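You operate a simulated robot arm through the tools that you are given. There is no shell and no other tool.

You run a simulated two-armed robot. Do the job below in one go: nothing can be reset, and whatever is moved stays where it is left.

Task
Unclamp and clear the nest, swap its blue pin for the green one and turn the model knob to 4.
Fine: the flange goes on the table, the blue pin in the free socket.

The check looks at the end state, three seconds after you hand in, the way a careful person would. Anything else that was tipped, shoved, dropped, spilled or broken makes it a failure.

Robot
Two 7-joint arms with two-finger parallel grippers on one trunk that stands fixed in place. Base frame: the origin is at the foot of the trunk, x ahead of it, y to its left, z up; the work surface is at about z = 860. Units: mm, rad, N and s.
The left shoulder is at [70, 177, 1170], the right one opposite. With the tool pointing down near the work surface each hand reaches from about 280 to 740 mm from the base axis, measured 20 degrees to its own side. Payload 3.43 kg a hand.
Tool frame (each hand has its own): the origin (TCP) lies between the finger pads and is the grasp point; the fingertips stand 30 mm ahead of it; z points along the fingers, y is the line along which they close. The gripper opens to 94 mm. The fingers are 28 mm wide and 10 mm thick; the gripper's body (50 by 96 mm) begins 55 mm behind the TCP.
Orientation is that of the tool frame in the base frame, as a unit quaternion [w, x, y, z]. With the fingers straight down and closing along the base's y, the tool's x points along the base's -x, its y along +y and its z along -z.

Tools
- The arms move only by the tool send_rows. It takes "left_plan", "right_plan" or both (then of equal length, played together; a hand with none holds still); each is a list that holds one entry, the list of rows, each a list of 7 numbers: the shift along the tool's x, y, z in units of 40 mm (1.0 is 40 mm), then the turn, a rotation vector about the tool's x, y, z in units of 8 degrees (1.0 is 8 degrees), then the opening in per cent of the stroke, from 0 (shut) to 100 (fully open). In form: [[[dx, dy, dz, wx, wy, wz, jaw], ...]]. A call has 1 to 20 rows; each row shifts and turns the commanded pose from where the row before left it, along the tool's axes as they then stand. A call with a number of a shift or a turn outside -1 to 1 is refused whole. Rows are played at 5 a second. More than 50 mm and 0.15 rad between two rows, or a gripper value outside its range, and nothing of the call is played. A pose out of reach is approached as far as the arm can. The call stops where the force on the tool passes 40 N (or 10 N more than at its start, if that is more) or the arm is blocked; 0.2 s more then pass. The fingers move at their own pace (about 153 mm/s each) and stop on an object; they squeeze with about 44 N. The grip force told is the motor's: it shows also when the fingers shut on nothing. Time passes only in rows, and 0.2 s behind the last, so rows that do not move let the fingers close. It gives the time, the measured TCP pose, the force on the tool (base axes), the opening and the grip force at its end, in the units of the frame above (readings bear some noise), with the torque about the TCP (base axes, N m) and any sound that the robot's microphone picked up.
- Cameras (640 x 400 px; columns grow to the right, rows downward): "scene" is now at [119.4, -50.7, 1485.9]; the picture's right is [-0.58, -0.81, -0.00], its down [-0.51, 0.36, -0.78] and it looks along [0.63, -0.45, -0.63] (base axes); focal length 312 px, centre (320, 200). "left" rides on the left gripper at [76, -14, -102] in its tool frame; the picture's right is [0.18, 0.98, 0.00], its down [-0.75, 0.14, -0.64] and it looks along [-0.63, 0.12, 0.77] (tool axes); focal length 243 px, centre (320, 200). "right" rides on the right gripper at [76, 14, -103] in its tool frame; the picture's right is [-0.18, 0.98, 0.00], its down [-0.75, -0.14, -0.64] and it looks along [-0.63, -0.12, 0.77] (tool axes); focal length 243 px, centre (320, 200). There is no depth. A picture from a camera that has moved, and an enlarged one, comes with that camera's place and axes in the base frame and with its lens.
- get_image(camera): a new picture of that camera. No time passes.
- slide_trunk(by): slides the trunk up (or, below 0, down) by that many mm; the arms and the scene camera ride with it, the base frame stays. It gives what a move gives, with no picture.
- turn_head(pan, tilt): turns the head with the scene camera to pan (to the left, within 1.501 rad either way) and tilt (down, from -0.506 to 1.204), counted from straight ahead of the robot. It gives what a move gives.
- close_up(camera, box): a new picture of the part [left, top, right, bottom] of that camera's present view, enlarged. No time passes.
- close_job(): hands the job in; it is judged then, once.

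Nothing tells you positions but the pictures and the camera data. Unless the task says otherwise, let go and move clear before handing in.

The tools are called after "Request:" by a JSON object that holds its "fn" and its "kwargs". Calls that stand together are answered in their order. send_rows: Moves the arms, as the interface text tells. Its arguments: {"type":"object","properties":{"left_plan":{"type":"array"},"right_plan":{"type":"array"}},"required":[]} The other tools are called the same way: slide_trunk (by) slides the trunk up or down; turn_head (pan, tilt) turns the head that bears the scene camera; get_image (camera) takes a picture; close_up (camera, box) takes an enlarged picture of a part of a camera's view; close_job () hands the job in.

At the start:

```text
time_s: 0.0
left_tool_pos: [458.7, -56.0, 1231.6]
left_tcp_rot: [0.0, 0.0, 1.0, 0.0]
left_wrist_force: [-0.7, 0.3, -0.2]
left_ft_torque: [0.0, -0.01, 0.03]
left_width: 94.2
left_gripper_force: 0.0
right_tool_pos: [378.1, -448.1, 1216.3]
right_tcp_rot: [0.0, 0.001, 1.0, 0.0]
right_wrist_force: [0.1, 0.5, -0.8]
right_ft_torque: [-0.04, 0.03, 0.01]
right_width: 94.0
right_gripper_force: 0.1
trunk travel left (down, up): [-750.0, 90.0]
head pan, tilt: [-0.62, 0.675]
```

scene: 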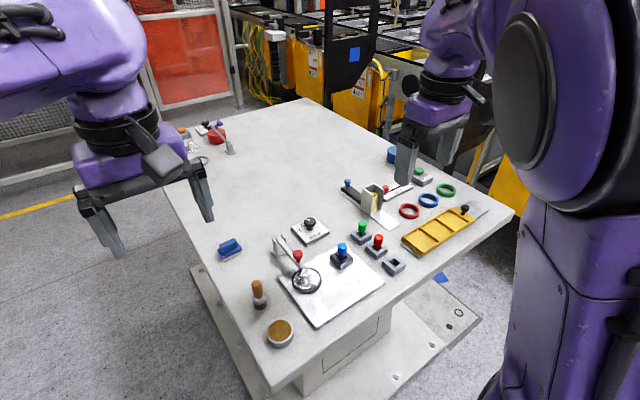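
right: 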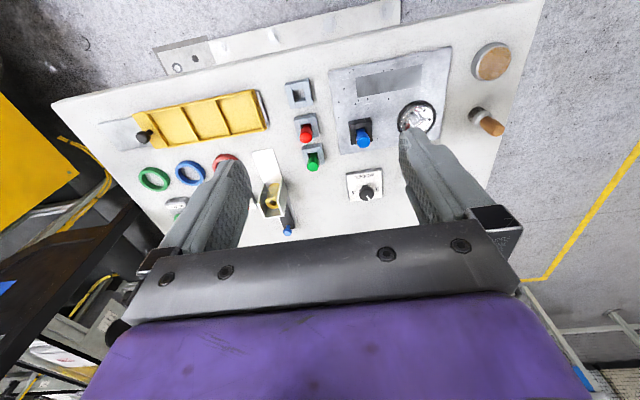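
left: 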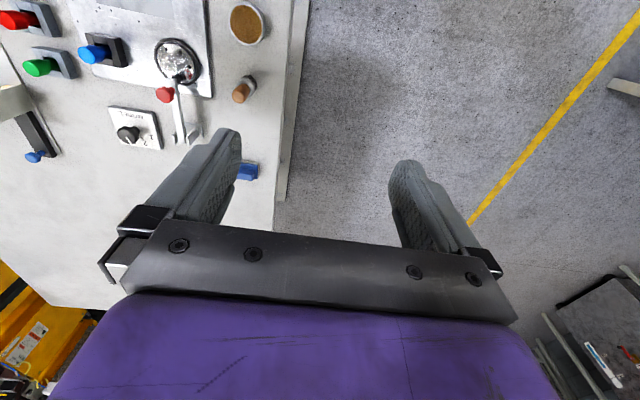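

I see a table with a fixture plate holding a flange under a toggle clamp, a blue pin in a socket by it, green and red pins in sockets, an empty socket, and a knob plate. I'll look closer before moving.

Request:
{"fn": "close_up", "kwargs": {"camera": "scene", "box": [240, 200, 420, 330]}}

Request:
{"fn": "close_up", "kwargs": {"camera": "right", "box": [270, 30, 530, 220]}}

Request:
{"fn": "close_up", "kwargs": {"camera": "left", "box": [0, 0, 300, 190]}}

```text
3.08 times, centred on (330, 265) of scene
camera zoom: at [119.4, -50.7, 1485.9], right [-0.58, -0.81, 0.0], down [-0.51, 0.36, -0.78], along [0.63, -0.45, -0.63], focal length 962 px, centre (289, 0)
```

zoom: 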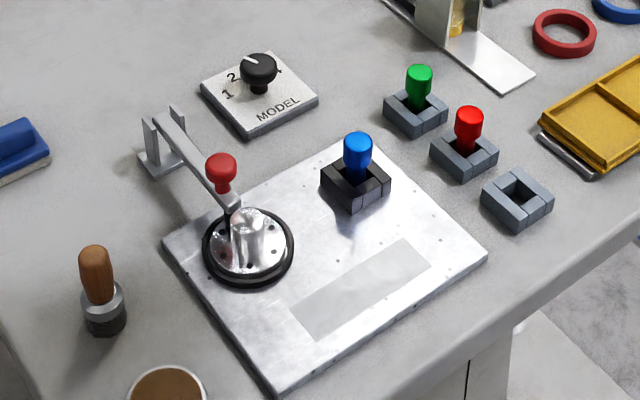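

```text
2.11 times, centred on (400, 125) of right
camera zoom: at [302.7, -434.3, 1317.6], right [0.18, 0.98, 0.0], down [0.75, -0.14, 0.64], along [0.63, -0.12, -0.77], focal length 511 px, centre (152, 358)
```

zoom: 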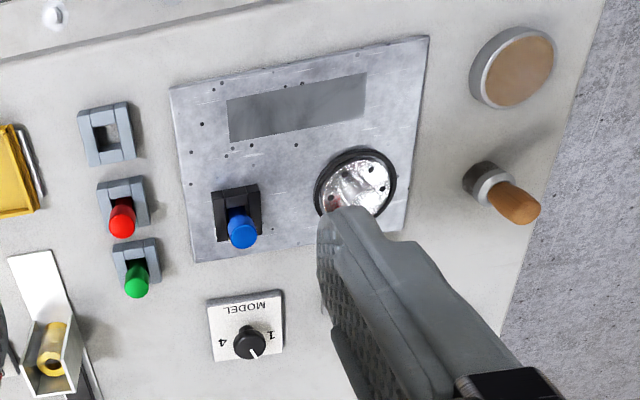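

```text
2.11 times, centred on (150, 95) of left
camera zoom: at [381.2, -70.6, 1333.8], right [-0.18, 0.98, 0.0], down [0.75, 0.14, 0.64], along [0.63, 0.12, -0.77], focal length 511 px, centre (678, 421)
```

zoom: 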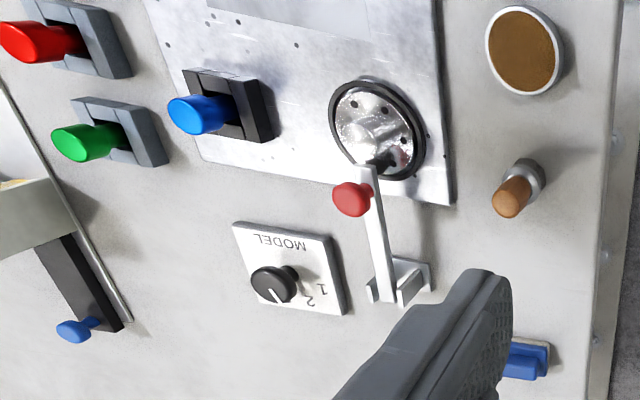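

The fixture holds the clamped flange and the blue pin, and the model knob sits behind it. I'm zooming in on each part to read details.

Request:
{"fn": "close_up", "kwargs": {"camera": "scene", "box": [285, 205, 345, 245]}}

Request:
{"fn": "close_up", "kwargs": {"camera": "scene", "box": [265, 225, 337, 300]}}

Request:
{"fn": "close_up", "kwargs": {"camera": "scene", "box": [320, 210, 420, 280]}}

Request:
{"fn": "close_up", "kwargs": {"camera": "left", "box": [90, 80, 220, 170]}}

Request:
{"fn": "close_up", "kwargs": {"camera": "right", "box": [320, 150, 420, 220]}}

```text
10.00 times, centred on (315, 225) of scene
camera zoom: at [119.4, -50.7, 1485.9], right [-0.58, -0.81, 0.0], down [-0.51, 0.36, -0.78], along [0.63, -0.45, -0.63], focal length 3125 px, centre (370, -50)
```

zoom: 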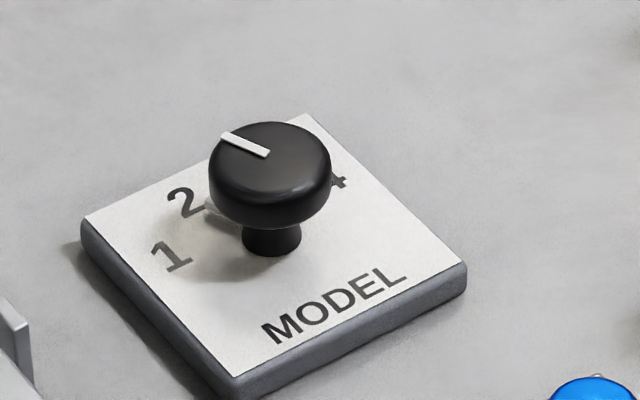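

```text
5.33 times, centred on (301, 262) of scene
camera zoom: at [119.4, -50.7, 1485.9], right [-0.58, -0.81, 0.0], down [-0.51, 0.36, -0.78], along [0.63, -0.45, -0.63], focal length 1667 px, centre (421, -133)
```

zoom: 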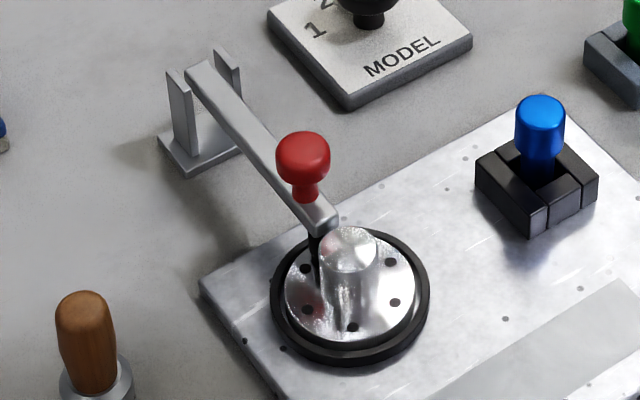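

```text
5.71 times, centred on (370, 245) of scene
camera zoom: at [119.4, -50.7, 1485.9], right [-0.58, -0.81, 0.0], down [-0.51, 0.36, -0.78], along [0.63, -0.45, -0.63], focal length 1786 px, centre (34, -57)
```

zoom: 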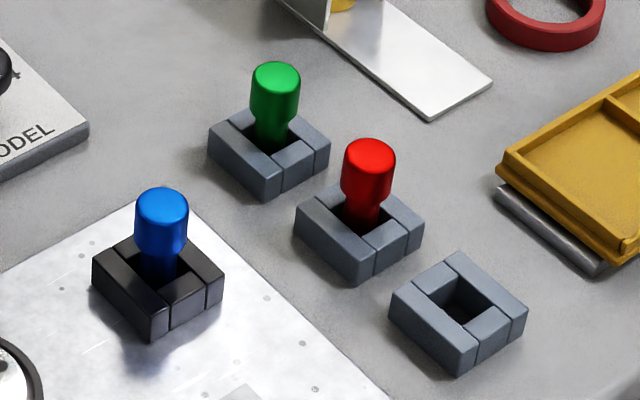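

```text
4.44 times, centred on (155, 125) of left
camera zoom: at [381.2, -70.6, 1333.8], right [-0.18, 0.98, 0.0], down [0.75, 0.14, 0.64], along [0.63, 0.12, -0.77], focal length 1078 px, centre (1053, 533)
```

zoom: 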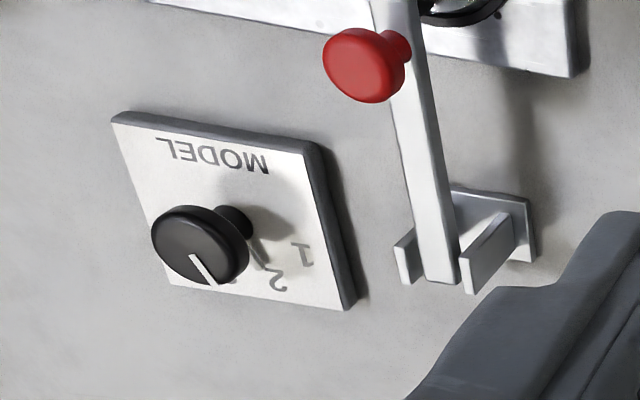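

```text
5.71 times, centred on (370, 185) of right
camera zoom: at [302.7, -434.3, 1317.6], right [0.18, 0.98, 0.0], down [0.75, -0.14, 0.64], along [0.63, -0.12, -0.77], focal length 1386 px, centre (34, 286)
```

zoom: 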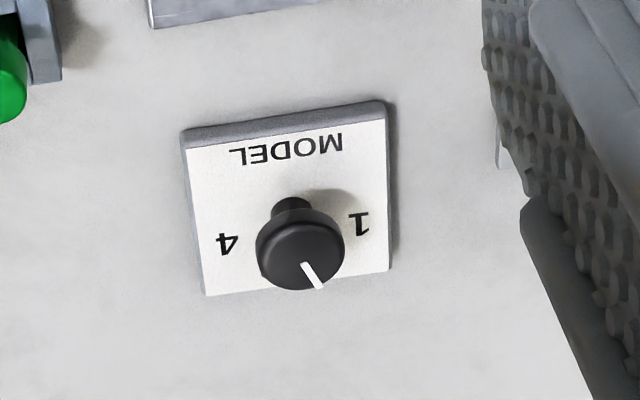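

Computed roughly: flange at about (507,-290), clamp pivot at (634,-290), blue pin (504,-395), sockets at y≈-496 with x≈550 (green), 488 (red) and 426 (empty), knob (647,-394) pointing at 2. Next I move the right hand closer to look from above and refine these.

Request:
{"fn": "send_rows", "kwargs": {"right_plan": [[[-0.3, 0.49, 0.5, 0, 0, 0, 100], [-0.3, 0.49, 0.5, 0, 0, 0, 100], [-0.3, 0.49, 0.5, 0, 0, 0, 100], [-0.3, 0.49, 0.5, 0, 0, 0, 100], [-0.3, 0.49, 0.5, 0, 0, 0, 100], [0, 0, 0, 0, 0, 0, 100]]]}}

Request:
{"fn": "get_image", "kwargs": {"camera": "right"}}

Request:
{"fn": "get_image", "kwargs": {"camera": "scene"}}

```text
time_s: 1.4
left_tool_pos: [458.1, -55.9, 1230.5]
left_tcp_rot: [0.0, 0.0, 1.0, 0.0]
left_wrist_force: [0.1, -0.1, 0.3]
left_ft_torque: [0.01, 0.01, -0.03]
left_width: 94.1
left_gripper_force: 0.1
right_tool_pos: [438.0, -349.9, 1114.0]
right_tcp_rot: [0.0, 0.0, 1.0, 0.0]
right_wrist_force: [1.0, 0.1, 0.2]
right_ft_torque: [0.01, 0.01, -0.01]
right_width: 93.9
right_gripper_force: 0.1
trunk travel left (down, up): [-750.0, 90.0]
head pan, tilt: [-0.62, 0.675]
```

```text
taken
camera right: at [362.3, -335.1, 1215.4], right [0.18, 0.98, 0.0], down [0.75, -0.14, 0.64], along [0.63, -0.12, -0.77], focal length 243 px, centre (320, 200)
```

right: 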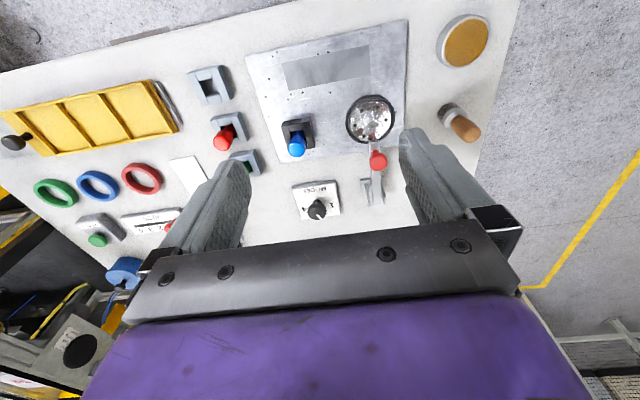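

```text
taken
camera scene: at [118.9, -50.8, 1486.0], right [-0.58, -0.81, 0.0], down [-0.51, 0.36, -0.78], along [0.63, -0.45, -0.63], focal length 312 px, centre (320, 200)
```

scene: 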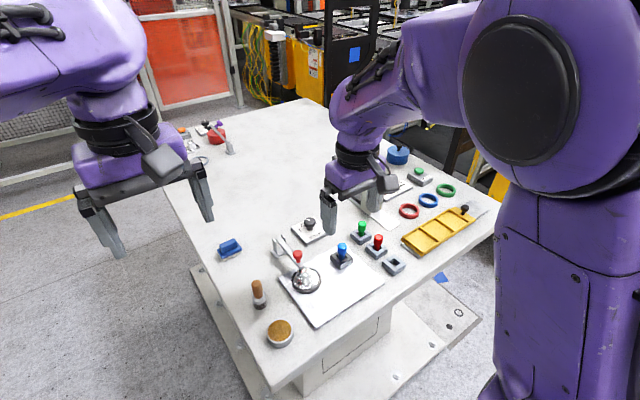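

The clamp, flange, knob and pins are now in view from the right wrist camera. I'm zooming to triangulate.

Request:
{"fn": "close_up", "kwargs": {"camera": "right", "box": [330, 80, 430, 220]}}

Request:
{"fn": "close_up", "kwargs": {"camera": "right", "box": [180, 55, 340, 235]}}

Request:
{"fn": "close_up", "kwargs": {"camera": "left", "box": [130, 20, 220, 160]}}

```text
2.86 times, centred on (380, 150) of right
camera zoom: at [362.3, -335.1, 1215.4], right [0.18, 0.98, 0.0], down [0.75, -0.14, 0.64], along [0.63, -0.12, -0.77], focal length 693 px, centre (149, 343)
```

zoom: 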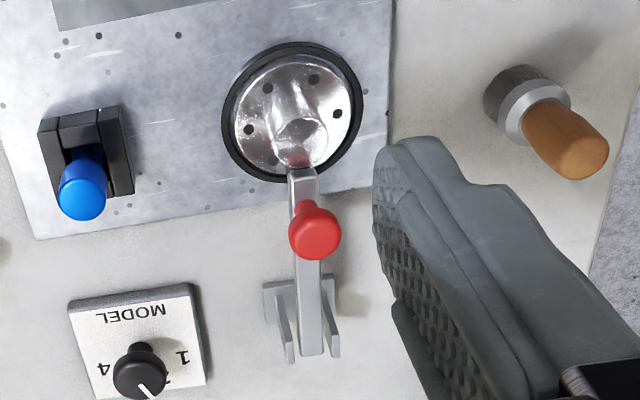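

```text
2.22 times, centred on (260, 145) of right
camera zoom: at [362.3, -335.1, 1215.4], right [0.18, 0.98, 0.0], down [0.75, -0.14, 0.64], along [0.63, -0.12, -0.77], focal length 539 px, centre (453, 322)
```

zoom: 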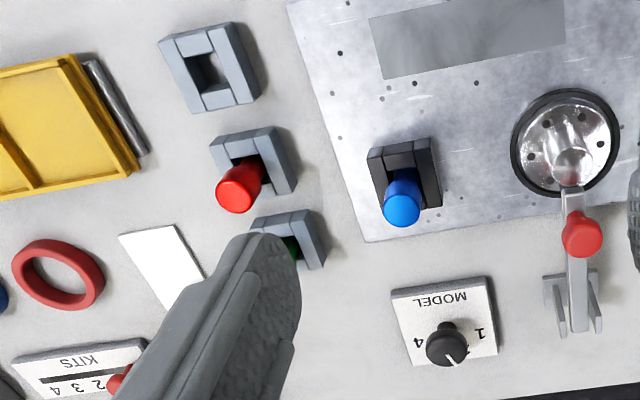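

```text
2.86 times, centred on (175, 90) of left
camera zoom: at [380.7, -70.7, 1333.9], right [-0.18, 0.98, 0.0], down [0.75, 0.14, 0.64], along [0.63, 0.12, -0.77], focal length 693 px, centre (734, 514)
```

zoom: 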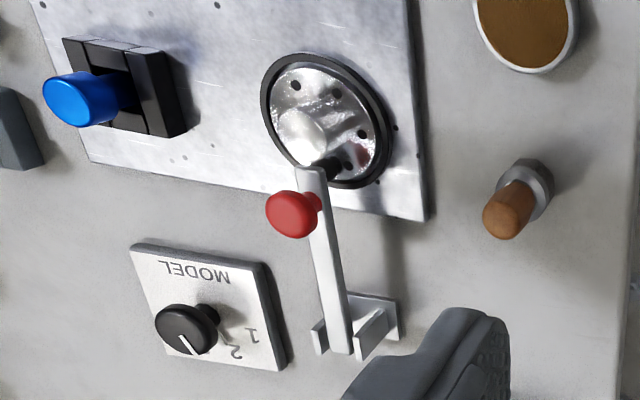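

The red clamp handle head sits at about (540,-290,936), and the arm hinges near (628,-290,910). I'll hover the right hand over the handle and check the view.

Request:
{"fn": "send_rows", "kwargs": {"right_plan": [[[-0.6375, 0.375, 0.6, 0, 0, 0, 70], [-0.6375, 0.375, 0.6, 0, 0, 0, 70], [-0.6375, 0.375, 0.6, 0, 0, 0, 70], [-0.6375, 0.375, 0.6, 0, 0, 0, 70], [0, 0, 0, 0, 0, 0, 70]]]}}

Request:
{"fn": "get_image", "kwargs": {"camera": "right"}}

Request:
{"fn": "close_up", "kwargs": {"camera": "scene", "box": [240, 180, 420, 330]}}

Request:
{"fn": "close_up", "kwargs": {"camera": "left", "box": [100, 20, 240, 160]}}

```text
time_s: 2.6
left_tool_pos: [456.4, -56.7, 1232.1]
left_tcp_rot: [0.0, -0.001, 1.0, 0.0]
left_wrist_force: [0.2, 0.4, 0.3]
left_ft_torque: [-0.02, -0.03, -0.04]
left_width: 94.2
left_gripper_force: 0.0
right_tool_pos: [538.6, -291.5, 1021.2]
right_tcp_rot: [0.0, -0.001, 1.0, 0.0]
right_wrist_force: [0.5, -0.1, 0.5]
right_ft_torque: [0.03, 0.0, 0.04]
right_width: 65.9
right_gripper_force: 0.1
trunk travel left (down, up): [-750.0, 90.0]
head pan, tilt: [-0.62, 0.675]
```

```text
taken
camera right: at [463.1, -277.1, 1122.5], right [0.18, 0.98, 0.0], down [0.75, -0.14, 0.64], along [0.63, -0.12, -0.77], focal length 243 px, centre (320, 200)
```

right: 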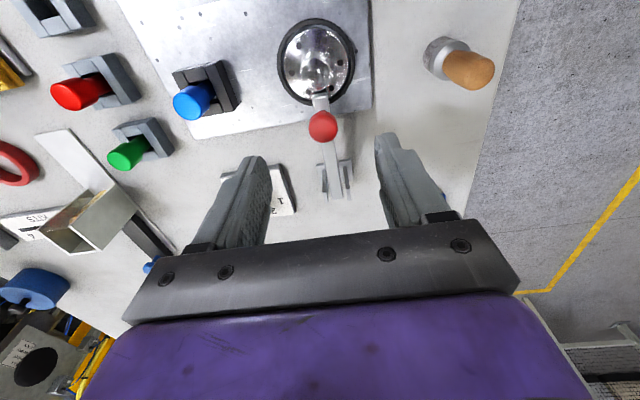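

```text
2.67 times, centred on (330, 255) of scene
camera zoom: at [118.4, -50.7, 1486.0], right [-0.58, -0.81, 0.0], down [-0.51, 0.36, -0.78], along [0.64, -0.45, -0.63], focal length 833 px, centre (293, 53)
```

zoom: 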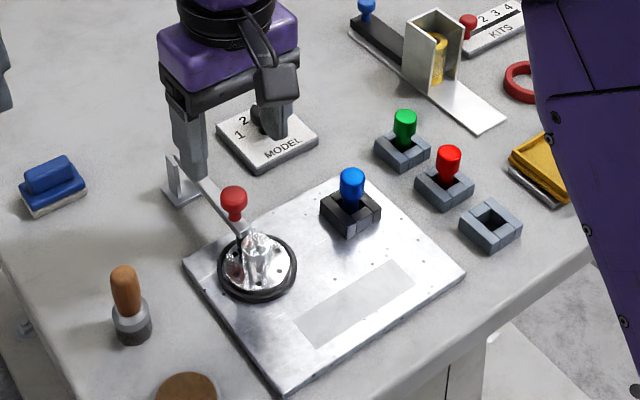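

```text
2.86 times, centred on (170, 90) of left
camera zoom: at [380.3, -70.7, 1334.1], right [-0.18, 0.98, 0.0], down [0.75, 0.14, 0.64], along [0.63, 0.12, -0.77], focal length 693 px, centre (749, 514)
```

zoom: 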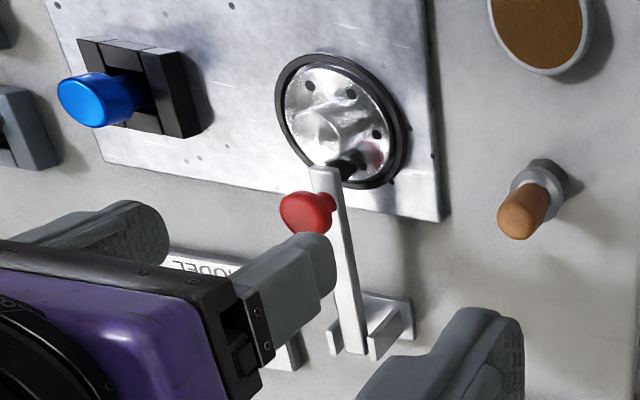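

The handle is right below the gripper. One closer look at the handle and hinge from the right camera.

Request:
{"fn": "close_up", "kwargs": {"camera": "right", "box": [265, 60, 375, 210]}}

Request:
{"fn": "close_up", "kwargs": {"camera": "scene", "box": [290, 200, 350, 250]}}

Request:
{"fn": "close_up", "kwargs": {"camera": "scene", "box": [270, 230, 330, 300]}}

```text
2.67 times, centred on (320, 135) of right
camera zoom: at [463.1, -277.1, 1122.5], right [0.18, 0.98, 0.0], down [0.75, -0.14, 0.64], along [0.63, -0.12, -0.77], focal length 647 px, centre (320, 373)
```

zoom: 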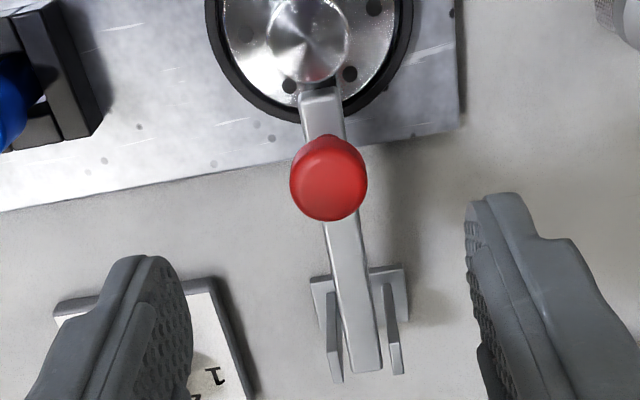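

```text
8.00 times, centred on (320, 225) of scene
camera zoom: at [118.4, -50.7, 1486.0], right [-0.58, -0.81, 0.0], down [-0.51, 0.36, -0.78], along [0.64, -0.45, -0.63], focal length 2500 px, centre (320, 0)
```

zoom: 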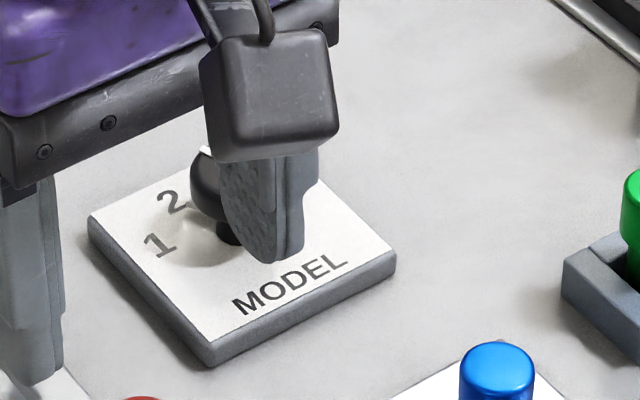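

```text
5.71 times, centred on (300, 265) of scene
camera zoom: at [118.4, -50.7, 1486.0], right [-0.58, -0.81, 0.0], down [-0.51, 0.36, -0.78], along [0.64, -0.45, -0.63], focal length 1786 px, centre (434, -171)
```

zoom: 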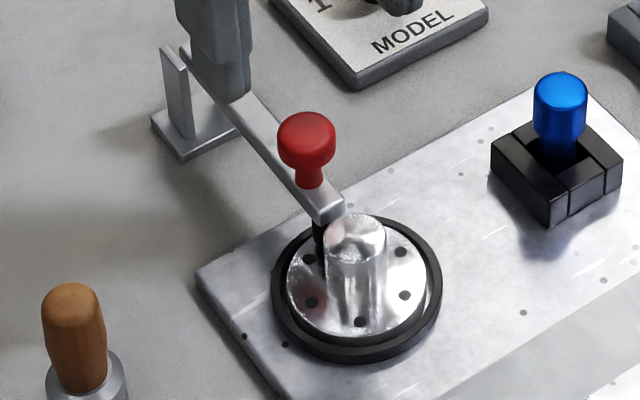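

The gripper is centred over the red handle. Lowering so the pads straddle its head, then checking.

Request:
{"fn": "send_rows", "kwargs": {"right_plan": [[[-0.03, 0.03, 0.7, 0, 0, 0, 70], [0, 0, 0.7, 0, 0, 0, 70], [0, 0, 0.55, 0, 0, 0, 70], [0, 0, 0, 0, 0, 0, 70]]]}}

Request:
{"fn": "get_image", "kwargs": {"camera": "right"}}

Request:
{"fn": "close_up", "kwargs": {"camera": "scene", "box": [250, 190, 370, 300]}}

Request:
{"fn": "close_up", "kwargs": {"camera": "left", "box": [100, 20, 240, 160]}}

```text
time_s: 3.6
left_tool_pos: [457.6, -55.1, 1230.0]
left_tcp_rot: [0.001, 0.0, 1.0, 0.0]
left_wrist_force: [-0.3, 0.6, 0.6]
left_ft_torque: [-0.01, -0.01, 0.0]
left_width: 94.2
left_gripper_force: 0.1
right_tool_pos: [541.6, -289.8, 943.9]
right_tcp_rot: [-0.001, 0.0, 1.0, 0.0]
right_wrist_force: [0.2, 0.1, -0.2]
right_ft_torque: [-0.01, -0.03, -0.01]
right_width: 65.9
right_gripper_force: 0.1
trunk travel left (down, up): [-750.0, 90.0]
head pan, tilt: [-0.62, 0.675]
```

```text
taken
camera right: at [465.7, -274.6, 1044.9], right [0.18, 0.98, 0.0], down [0.75, -0.14, 0.64], along [0.63, -0.12, -0.77], focal length 243 px, centre (320, 200)
```

right: 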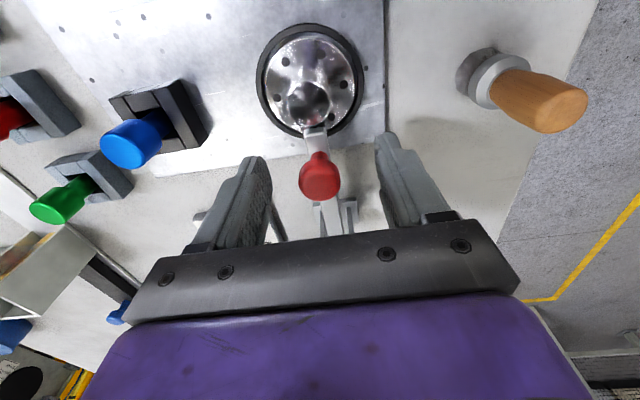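

```text
3.64 times, centred on (310, 245) of scene
camera zoom: at [119.6, -50.5, 1485.9], right [-0.58, -0.81, 0.0], down [-0.51, 0.36, -0.78], along [0.63, -0.45, -0.63], focal length 1136 px, centre (356, 36)
```

zoom: 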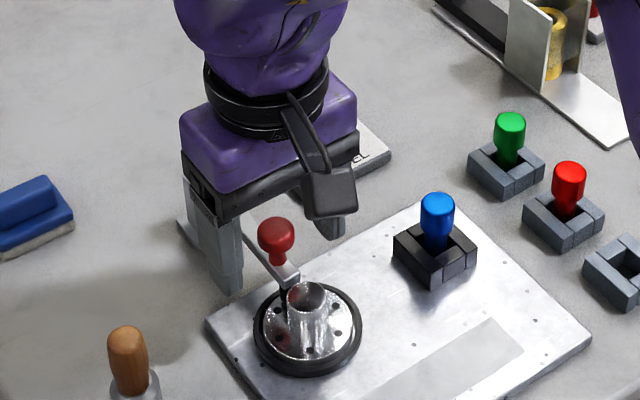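

```text
2.86 times, centred on (170, 90) of left
camera zoom: at [381.3, -70.4, 1333.8], right [-0.18, 0.98, 0.0], down [0.75, 0.14, 0.64], along [0.63, 0.12, -0.77], focal length 693 px, centre (749, 514)
```

zoom: 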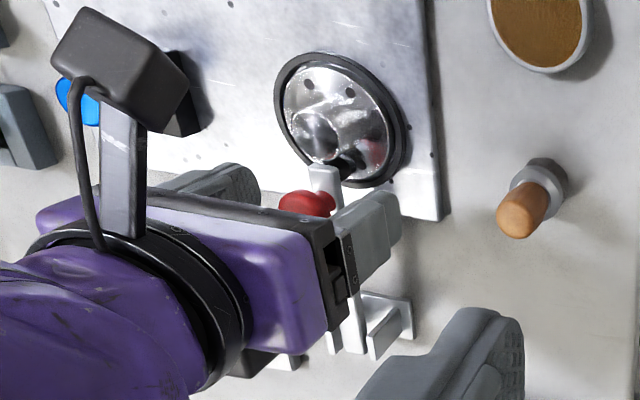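

The handle head lies between the pads. Closing on it.

Request:
{"fn": "send_rows", "kwargs": {"right_plan": [[[0, 0, 0, 0, 0, 0, 35], [0, 0, 0, 0, 0, 0, 10], [0, 0, 0, 0, 0, 0, 10]]]}}

Request:
{"fn": "get_image", "kwargs": {"camera": "right"}}

```text
time_s: 4.4
left_tool_pos: [457.5, -56.8, 1231.8]
left_tcp_rot: [0.0, 0.0, 1.0, 0.0]
left_wrist_force: [0.8, 0.0, 0.1]
left_ft_torque: [0.0, 0.0, 0.0]
left_width: 93.9
left_gripper_force: 0.0
right_tool_pos: [540.4, -288.8, 942.6]
right_tcp_rot: [0.0, 0.0, 1.0, 0.0]
right_wrist_force: [-0.3, -2.5, -0.8]
right_ft_torque: [-0.07, 0.0, 0.01]
right_width: 23.2
right_gripper_force: 44.9
trunk travel left (down, up): [-750.0, 90.0]
head pan, tilt: [-0.62, 0.675]
```

```text
taken
camera right: at [465.5, -275.3, 1045.1], right [0.18, 0.98, 0.0], down [0.75, -0.14, 0.64], along [0.63, -0.12, -0.77], focal length 243 px, centre (320, 200)
```

right: 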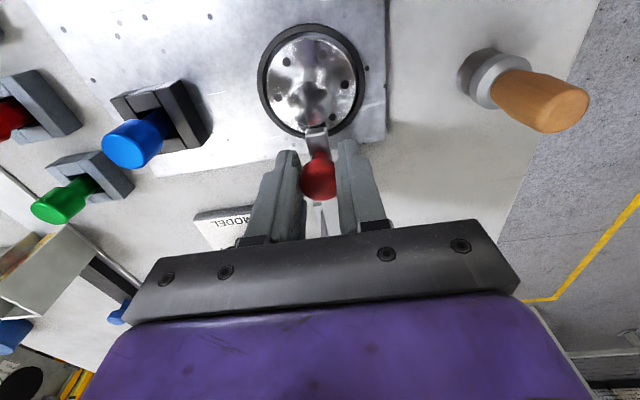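

Gripped (23 mm head). Now I lift it along an arc about the hinge, in small portions, watching forces.

Request:
{"fn": "send_rows", "kwargs": {"right_plan": [[[-0.08, 0, -0.19, 0, 0, 0, 10], [-0.08, 0, -0.19, 0, 0, 0, 10], [-0.115, 0, -0.17, 0, 0, 0, 10], [-0.115, 0, -0.17, 0, 0, 0, 10], [0, 0, 0, 0, 0, 0, 10]]]}}

Request:
{"fn": "get_image", "kwargs": {"camera": "right"}}

Request:
{"fn": "close_up", "kwargs": {"camera": "scene", "box": [250, 190, 370, 300]}}

```text
time_s: 5.6
left_tool_pos: [456.6, -57.6, 1231.5]
left_tcp_rot: [0.001, 0.0, 1.0, -0.001]
left_wrist_force: [1.3, -0.4, -1.0]
left_ft_torque: [0.04, 0.0, -0.01]
left_width: 94.2
left_gripper_force: 0.1
right_tool_pos: [554.6, -289.7, 972.2]
right_tcp_rot: [0.0, 0.0, 1.0, 0.0]
right_wrist_force: [-14.9, -0.8, -7.1]
right_ft_torque: [-0.07, 1.46, -0.02]
right_width: 23.2
right_gripper_force: 44.6
trunk travel left (down, up): [-750.0, 90.0]
head pan, tilt: [-0.62, 0.675]
```

```text
taken
camera right: at [479.6, -275.4, 1073.5], right [0.18, 0.98, 0.0], down [0.75, -0.14, 0.64], along [0.63, -0.12, -0.77], focal length 243 px, centre (320, 200)
```

right: 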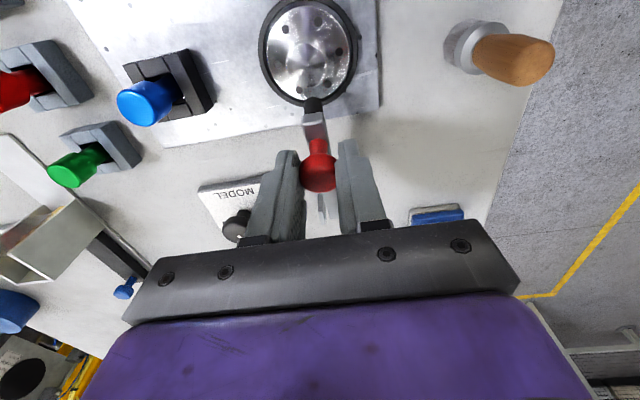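

```text
3.64 times, centred on (310, 245) of scene
camera zoom: at [117.6, -51.6, 1486.1], right [-0.58, -0.81, 0.0], down [-0.51, 0.36, -0.78], along [0.64, -0.45, -0.63], focal length 1136 px, centre (356, 36)
```

zoom: 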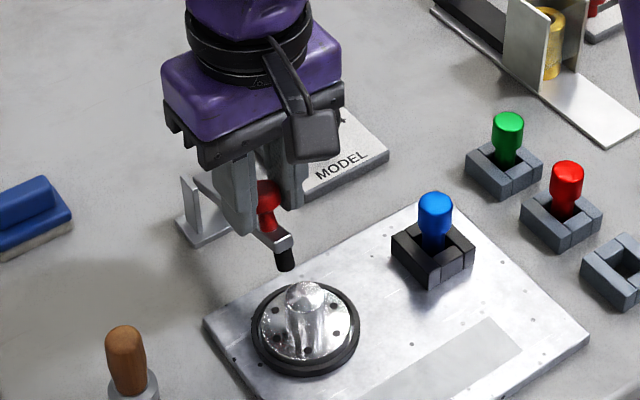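

The clamp is lifting off; the forces (15 N, 1.5 N·m) come from the head twisting in the pads. Continuing in small steps and watching whether it slips.

Request:
{"fn": "send_rows", "kwargs": {"right_plan": [[[-0.1425, 0, -0.15, 0, 0, 0, 12], [-0.1425, 0, -0.15, 0, 0, 0, 12], [0, 0, 0, 0, 0, 0, 12]]]}}

Request:
{"fn": "close_up", "kwargs": {"camera": "scene", "box": [250, 190, 370, 300]}}

Request:
{"fn": "close_up", "kwargs": {"camera": "right", "box": [240, 60, 400, 240]}}

```text
time_s: 6.4
left_tool_pos: [455.6, -56.1, 1232.5]
left_tcp_rot: [0.001, 0.0, 1.0, 0.001]
left_wrist_force: [0.5, -0.4, 0.6]
left_ft_torque: [-0.04, 0.01, 0.04]
left_width: 94.0
left_gripper_force: 0.0
right_tool_pos: [565.5, -290.6, 982.7]
right_tcp_rot: [0.001, 0.001, 1.0, 0.0]
right_wrist_force: [-14.9, -2.1, -4.1]
right_ft_torque: [-0.03, 1.45, -0.01]
right_width: 23.3
right_gripper_force: 45.2
trunk travel left (down, up): [-750.0, 90.0]
head pan, tilt: [-0.62, 0.675]
```

```text
3.64 times, centred on (310, 245) of scene
camera zoom: at [116.5, -51.5, 1486.2], right [-0.58, -0.81, 0.0], down [-0.51, 0.36, -0.78], along [0.64, -0.45, -0.62], focal length 1136 px, centre (356, 36)
```

zoom: 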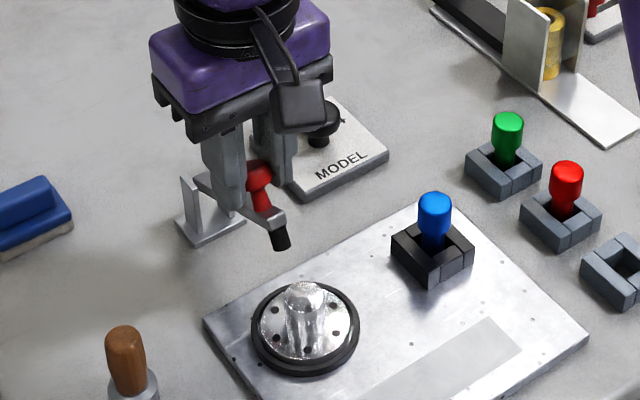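

```text
2.22 times, centred on (320, 150) of right
camera zoom: at [490.5, -275.4, 1085.9], right [0.18, 0.98, 0.0], down [0.75, -0.14, 0.64], along [0.63, -0.12, -0.77], focal length 539 px, centre (320, 311)
```

zoom: 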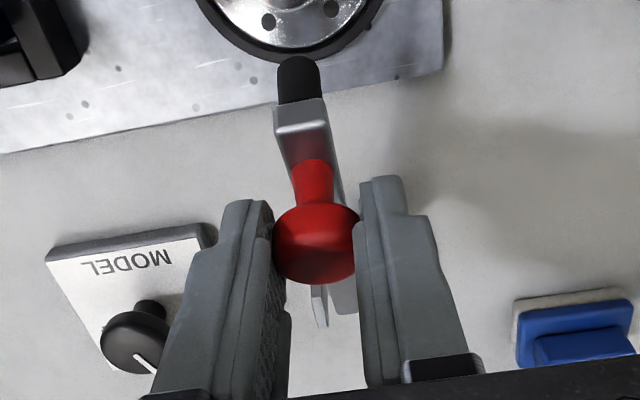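

The head rotates in the pads at a steady 15 N, so the arc continues: 30° to 60°.

Request:
{"fn": "send_rows", "kwargs": {"right_plan": [[[-0.166, 0, -0.124, 0, 0, 0, 12], [-0.166, 0, -0.124, 0, 0, 0, 12], [-0.185, 0, -0.0925, 0, 0, 0, 12], [-0.185, 0, -0.0925, 0, 0, 0, 12], [-0.199, 0, -0.06, 0, 0, 0, 12], [-0.199, 0, -0.06, 0, 0, 0, 12], [0, 0, 0, 0, 0, 0, 12]]]}}

Request:
{"fn": "close_up", "kwargs": {"camera": "scene", "box": [250, 190, 370, 300]}}

Request:
{"fn": "close_up", "kwargs": {"camera": "right", "box": [240, 60, 400, 240]}}

```text
time_s: 8.0
left_tool_pos: [453.6, -56.5, 1233.0]
left_tcp_rot: [0.002, 0.0, 1.0, 0.001]
left_wrist_force: [-0.7, 0.3, -0.1]
left_ft_torque: [0.01, 0.0, -0.04]
left_width: 94.4
left_gripper_force: 0.0
right_tool_pos: [610.4, -289.5, 1007.3]
right_tcp_rot: [0.003, -0.001, 1.0, 0.0]
right_wrist_force: [-15.7, -4.7, 10.8]
right_ft_torque: [-0.11, 1.32, 0.15]
right_width: 23.4
right_gripper_force: 44.8
trunk travel left (down, up): [-750.0, 90.0]
head pan, tilt: [-0.62, 0.675]
```

```text
3.64 times, centred on (310, 245) of scene
camera zoom: at [114.0, -51.0, 1486.4], right [-0.58, -0.81, 0.0], down [-0.51, 0.36, -0.78], along [0.64, -0.45, -0.62], focal length 1136 px, centre (356, 36)
```

zoom: 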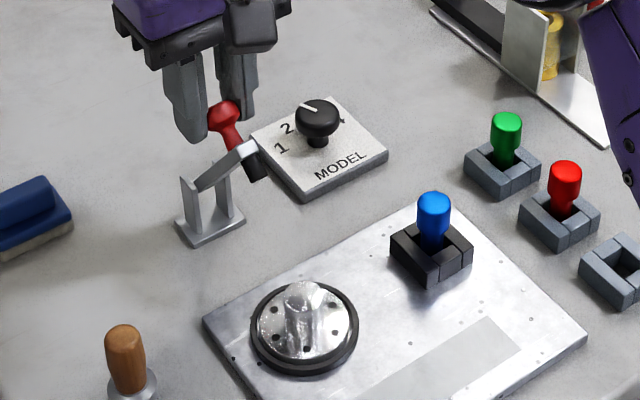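

```text
2.22 times, centred on (320, 150) of right
camera zoom: at [532.8, -275.3, 1109.7], right [0.18, 0.98, 0.0], down [0.75, -0.14, 0.65], along [0.63, -0.12, -0.76], focal length 539 px, centre (320, 311)
```

zoom: 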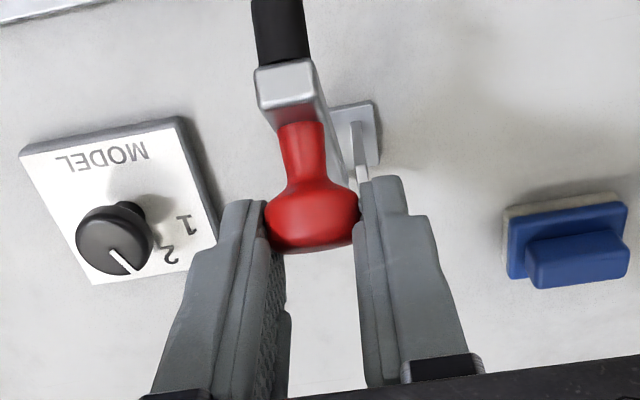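

The arm is now roughly 60° up with forces still small. Continuing past vertical.

Request:
{"fn": "send_rows", "kwargs": {"right_plan": [[[-0.205, 0, -0.06, 0, 0, 0, 12], [-0.205, 0, -0.05, 0, 0, 0, 12], [-0.205, 0, -0.01, 0, 0, 0, 12], [-0.205, 0, 0.01, 0, 0, 0, 12], [0, 0, 0, 0, 0, 0, 12]]]}}

Request:
{"fn": "close_up", "kwargs": {"camera": "scene", "box": [250, 170, 370, 280]}}

Request:
{"fn": "close_up", "kwargs": {"camera": "right", "box": [240, 60, 400, 240]}}

```text
time_s: 9.2
left_tool_pos: [457.7, -56.1, 1231.1]
left_tcp_rot: [0.001, 0.0, 1.0, 0.001]
left_wrist_force: [0.5, 0.2, -0.3]
left_ft_torque: [0.02, 0.01, -0.04]
left_width: 93.8
left_gripper_force: 0.1
right_tool_pos: [645.4, -290.8, 1009.7]
right_tcp_rot: [0.001, 0.001, 1.0, 0.001]
right_wrist_force: [-1.1, 0.1, -0.5]
right_ft_torque: [-0.02, -0.04, -0.02]
right_width: 11.5
right_gripper_force: 0.1
trunk travel left (down, up): [-750.0, 90.0]
head pan, tilt: [-0.62, 0.675]
```

```text
3.64 times, centred on (310, 225) of scene
camera zoom: at [119.2, -50.7, 1485.9], right [-0.58, -0.81, 0.0], down [-0.51, 0.36, -0.78], along [0.64, -0.45, -0.63], focal length 1136 px, centre (356, 109)
```

zoom: 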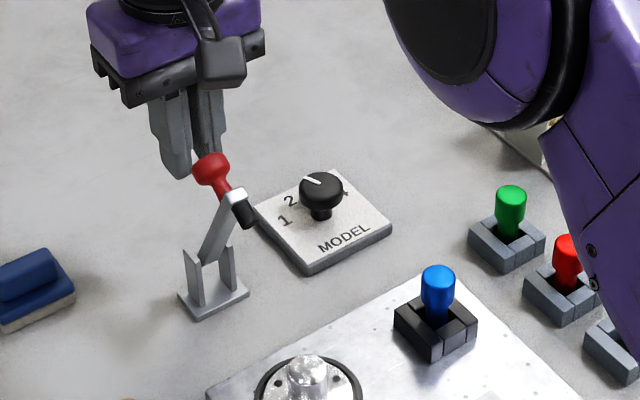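

```text
2.22 times, centred on (320, 150) of right
camera zoom: at [569.4, -276.0, 1111.3], right [0.19, 0.98, 0.0], down [0.75, -0.14, 0.64], along [0.63, -0.12, -0.77], focal length 539 px, centre (320, 311)
```

zoom: 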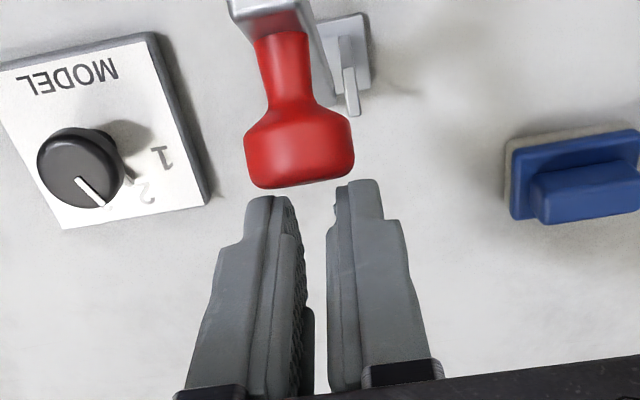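

The head slipped out of the pads at about 62°, but the clamp stays up by itself. To open it fully I'll go over the top and nudge it back from the robot side with closed fingers.

Request:
{"fn": "send_rows", "kwargs": {"right_plan": [[[0, 0, -0.9, 0, 0, 0, 0], [0, 0, -0.9, 0, 0, 0, 0], [0.9, 0, -0.5, 0, 0, 0, 0], [1.0, 0, 0, 0, 0, 0, 0], [1.0, 0, 0, 0, 0, 0, 0], [0, 0, 0.7, 0, 0, 0, 0], [0, 0, 0, 0, 0, 0, 0]]]}}

Request:
{"fn": "close_up", "kwargs": {"camera": "scene", "box": [240, 170, 370, 300]}}

Request:
{"fn": "get_image", "kwargs": {"camera": "right"}}

Request:
{"fn": "get_image", "kwargs": {"camera": "left"}}

```text
time_s: 10.8
left_tool_pos: [457.6, -55.7, 1230.9]
left_tcp_rot: [0.0, 0.0, 1.0, 0.0]
left_wrist_force: [-0.3, -1.6, 0.6]
left_ft_torque: [-0.01, 0.03, -0.01]
left_width: 94.2
left_gripper_force: 0.0
right_tool_pos: [527.7, -290.0, 1073.7]
right_tcp_rot: [0.0, 0.001, 1.0, -0.001]
right_wrist_force: [-0.9, -0.1, -0.1]
right_ft_torque: [-0.02, 0.01, -0.01]
right_width: 0.1
right_gripper_force: 33.3
trunk travel left (down, up): [-750.0, 90.0]
head pan, tilt: [-0.62, 0.675]
```

```text
3.08 times, centred on (305, 235) of scene
camera zoom: at [119.6, -50.6, 1485.9], right [-0.58, -0.81, 0.0], down [-0.51, 0.36, -0.78], along [0.63, -0.45, -0.63], focal length 962 px, centre (366, 92)
```

zoom: 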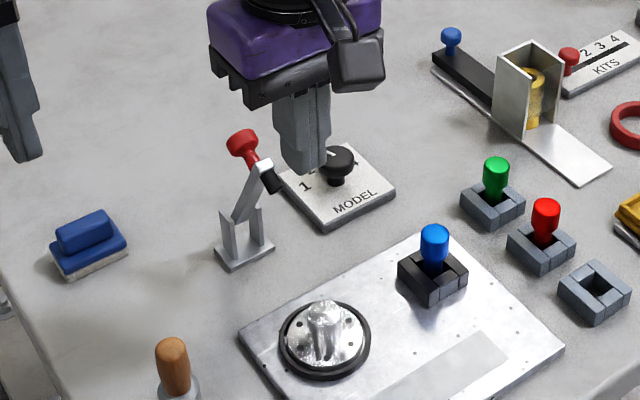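

```text
taken
camera right: at [451.6, -275.2, 1175.0], right [0.18, 0.98, 0.0], down [0.75, -0.14, 0.64], along [0.63, -0.12, -0.77], focal length 243 px, centre (320, 200)
```

right: 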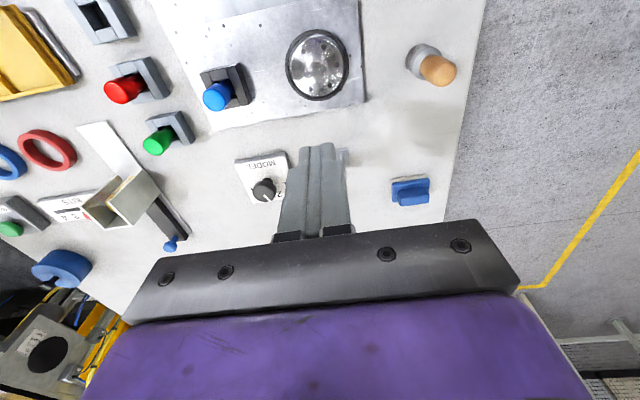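

```text
taken
camera left: at [381.4, -70.5, 1333.7], right [-0.18, 0.98, 0.0], down [0.75, 0.14, 0.64], along [0.63, 0.12, -0.77], focal length 243 px, centre (320, 200)
```

left: 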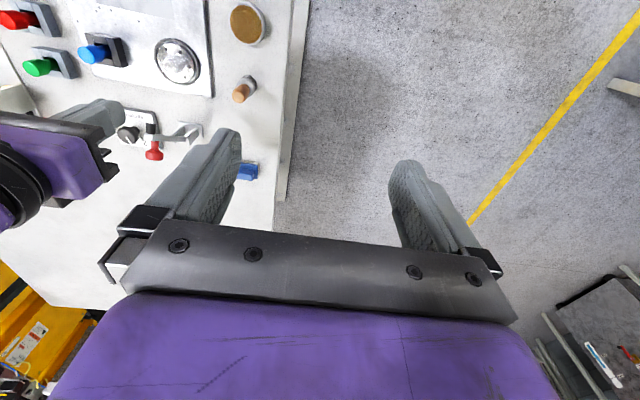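

The clamp holds at about 65°. Lowering the closed fingers on the robot side of it, then pushing gently away from the robot.

Request:
{"fn": "send_rows", "kwargs": {"right_plan": [[[0.25, 0, 0, 0, 0, 0, 0], [0, 0, 0.75, 0, 0, 0, 0], [0, 0, 0.75, 0, 0, 0, 0], [0, 0, 0, 0, 0, 0, 0]]]}}

Request:
{"fn": "close_up", "kwargs": {"camera": "scene", "box": [240, 190, 340, 270]}}

Request:
{"fn": "close_up", "kwargs": {"camera": "right", "box": [240, 60, 400, 240]}}

Request:
{"fn": "close_up", "kwargs": {"camera": "left", "box": [80, 60, 240, 180]}}

```text
time_s: 11.8
left_tool_pos: [457.6, -56.3, 1232.5]
left_tcp_rot: [0.0, 0.0, 1.0, 0.0]
left_wrist_force: [-0.3, -0.3, -0.9]
left_ft_torque: [-0.02, -0.01, -0.04]
left_width: 94.1
left_gripper_force: 0.1
right_tool_pos: [516.2, -291.0, 1012.2]
right_tcp_rot: [0.0, 0.0, 1.0, 0.0]
right_wrist_force: [0.0, 0.1, -0.8]
right_ft_torque: [-0.01, -0.02, 0.0]
right_width: 0.0
right_gripper_force: 32.8
trunk travel left (down, up): [-750.0, 90.0]
head pan, tilt: [-0.62, 0.675]
```

```text
5.00 times, centred on (290, 230) of scene
camera zoom: at [118.7, -50.4, 1486.0], right [-0.58, -0.81, 0.0], down [-0.51, 0.36, -0.78], along [0.64, -0.45, -0.63], focal length 1563 px, centre (470, 50)
```

zoom: 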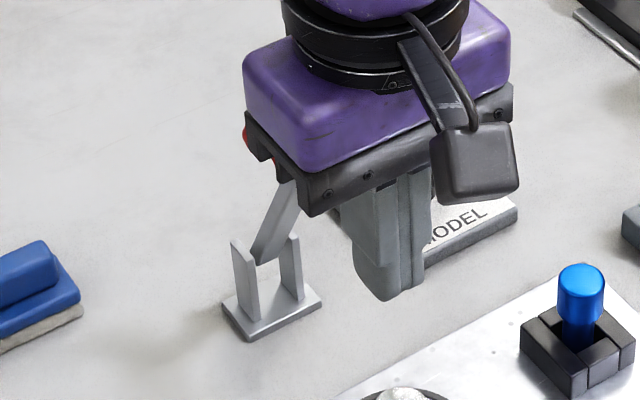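

```text
2.22 times, centred on (320, 150) of right
camera zoom: at [441.0, -276.0, 1114.6], right [0.18, 0.98, 0.0], down [0.75, -0.14, 0.64], along [0.63, -0.12, -0.77], focal length 539 px, centre (320, 311)
```

zoom: 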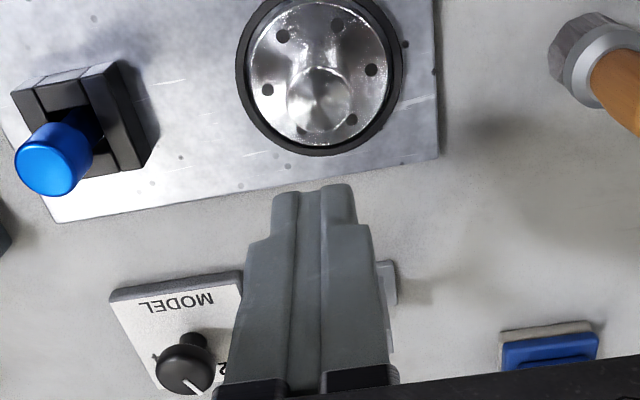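

```text
3.33 times, centred on (160, 120) of left
camera zoom: at [380.5, -70.4, 1334.0], right [-0.18, 0.98, 0.0], down [0.75, 0.14, 0.64], along [0.63, 0.12, -0.77], focal length 809 px, centre (853, 467)
```

zoom: 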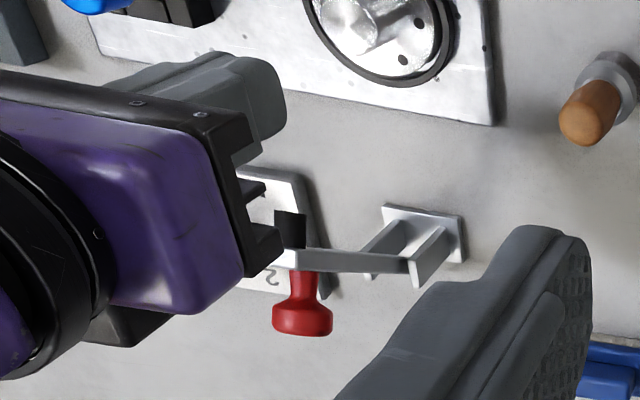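

The handle and spindle are clear ahead of the closed fingers. Pushing slowly in +x.

Request:
{"fn": "send_rows", "kwargs": {"right_plan": [[[-0.4, 0, 0, 0, 0, 0, 0], [-0.4, 0, 0, 0, 0, 0, 0], [-0.2, 0, 0, 0, 0, 0, 0], [-0.2, 0, 0, 0, 0, 0, 0], [0, 0, 0, 0, 0, 0, 0]]]}}

Request:
{"fn": "close_up", "kwargs": {"camera": "left", "box": [80, 60, 240, 180]}}

```text
time_s: 12.8
left_tool_pos: [452.8, -55.2, 1234.4]
left_tcp_rot: [0.002, 0.001, 1.0, -0.001]
left_wrist_force: [-1.1, 0.4, -0.6]
left_ft_torque: [0.01, -0.02, 0.03]
left_width: 93.9
left_gripper_force: 0.0
right_tool_pos: [552.3, -290.5, 1012.1]
right_tcp_rot: [-0.011, -0.002, 1.0, 0.0]
right_wrist_force: [-29.5, -3.4, 10.5]
right_ft_torque: [0.17, 0.43, -0.08]
right_width: 0.0
right_gripper_force: 33.2
trunk travel left (down, up): [-750.0, 90.0]
head pan, tilt: [-0.62, 0.675]
stopped in row 4 (right hand): the force on the tool passed its limit at 49 N (the readings are from after the stop); the commanded pose is now the measured one
```

```text
3.33 times, centred on (160, 120) of left
camera zoom: at [374.6, -69.9, 1336.1], right [-0.18, 0.98, 0.0], down [0.75, 0.14, 0.65], along [0.64, 0.12, -0.76], focal length 809 px, centre (853, 467)
```

zoom: 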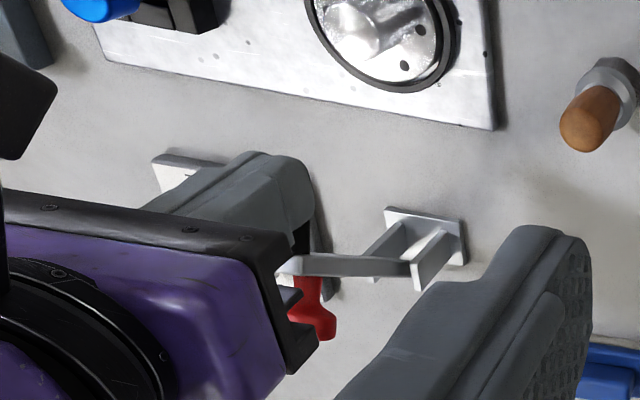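

The push met a hard stop with no motion, so the clamp is already fully open at about 65° and holds there. I back off and rise to look again.

Request:
{"fn": "send_rows", "kwargs": {"right_plan": [[[0.3, 0, 0, 0, 0, 0, 0], [0.5, 0, 0, 0, 0, 0, 0], [0, 0, -0.6, 0, 0, 0, 30], [0.2, 0, -0.6, 0, 0, 0, 60], [0, 0, 0, 0, 0, 0, 60], [0, 0, 0, 0, 0, 0, 60]]]}}

Request:
{"fn": "get_image", "kwargs": {"camera": "right"}}

Request:
{"fn": "close_up", "kwargs": {"camera": "right", "box": [250, 40, 380, 180]}}

Request:
{"fn": "close_up", "kwargs": {"camera": "scene", "box": [240, 190, 340, 310]}}

Request:
{"fn": "close_up", "kwargs": {"camera": "left", "box": [80, 20, 240, 180]}}

```text
time_s: 14.2
left_tool_pos: [458.7, -56.5, 1231.4]
left_tcp_rot: [0.0, 0.0, 1.0, 0.0]
left_wrist_force: [0.7, -0.3, -0.5]
left_ft_torque: [-0.01, 0.0, -0.01]
left_width: 94.2
left_gripper_force: 0.0
right_tool_pos: [522.0, -288.1, 1056.5]
right_tcp_rot: [-0.01, -0.002, 1.0, 0.0]
right_wrist_force: [-0.5, -0.1, -0.4]
right_ft_torque: [-0.01, 0.0, -0.01]
right_width: 56.4
right_gripper_force: 0.1
trunk travel left (down, up): [-750.0, 90.0]
head pan, tilt: [-0.62, 0.675]
```

```text
taken
camera right: at [448.2, -274.2, 1160.6], right [0.18, 0.98, 0.0], down [0.77, -0.14, 0.63], along [0.62, -0.12, -0.78], focal length 243 px, centre (320, 200)
```

right: 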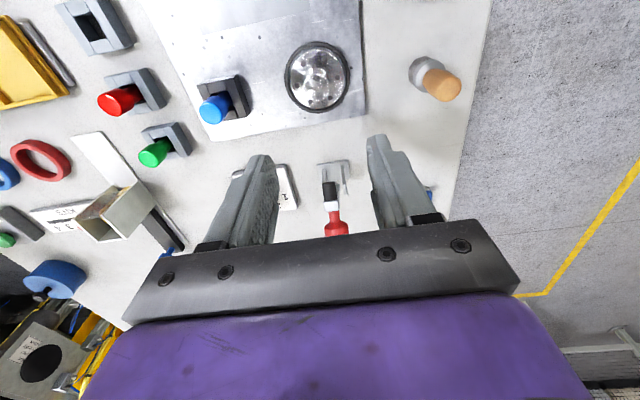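

```text
2.86 times, centred on (315, 110) of right
camera zoom: at [448.2, -274.2, 1160.6], right [0.18, 0.98, 0.0], down [0.77, -0.14, 0.63], along [0.62, -0.12, -0.78], focal length 693 px, centre (334, 457)
```

zoom: 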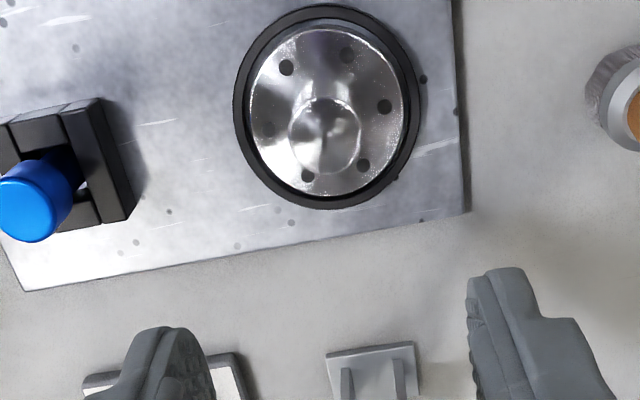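

```text
3.33 times, centred on (290, 250) of scene
camera zoom: at [119.9, -50.9, 1485.9], right [-0.58, -0.81, 0.0], down [-0.51, 0.36, -0.78], along [0.63, -0.45, -0.63], focal length 1042 px, centre (420, 33)
```

zoom: 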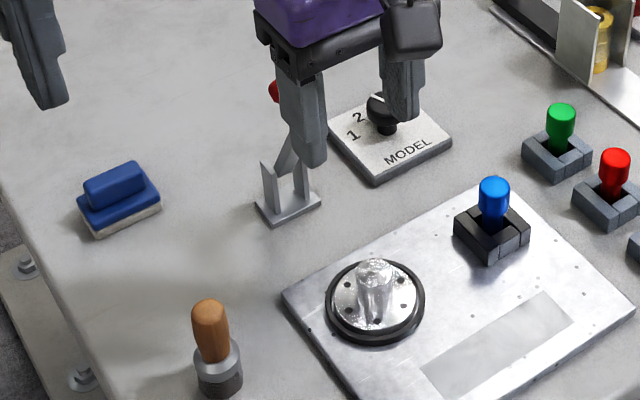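

```text
2.50 times, centred on (160, 100) of left
camera zoom: at [381.7, -70.6, 1333.7], right [-0.18, 0.98, 0.0], down [0.75, 0.14, 0.64], along [0.63, 0.12, -0.77], focal length 606 px, centre (720, 450)
```

zoom: 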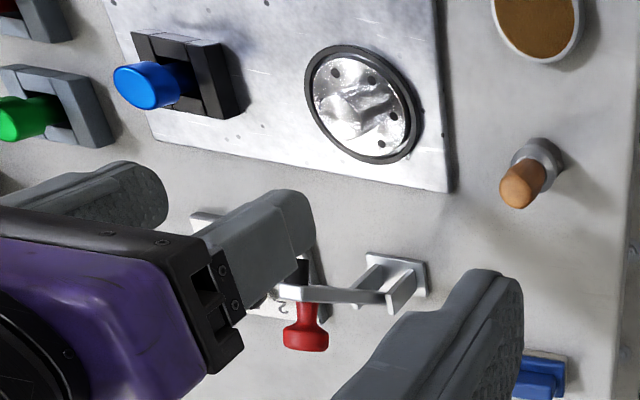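

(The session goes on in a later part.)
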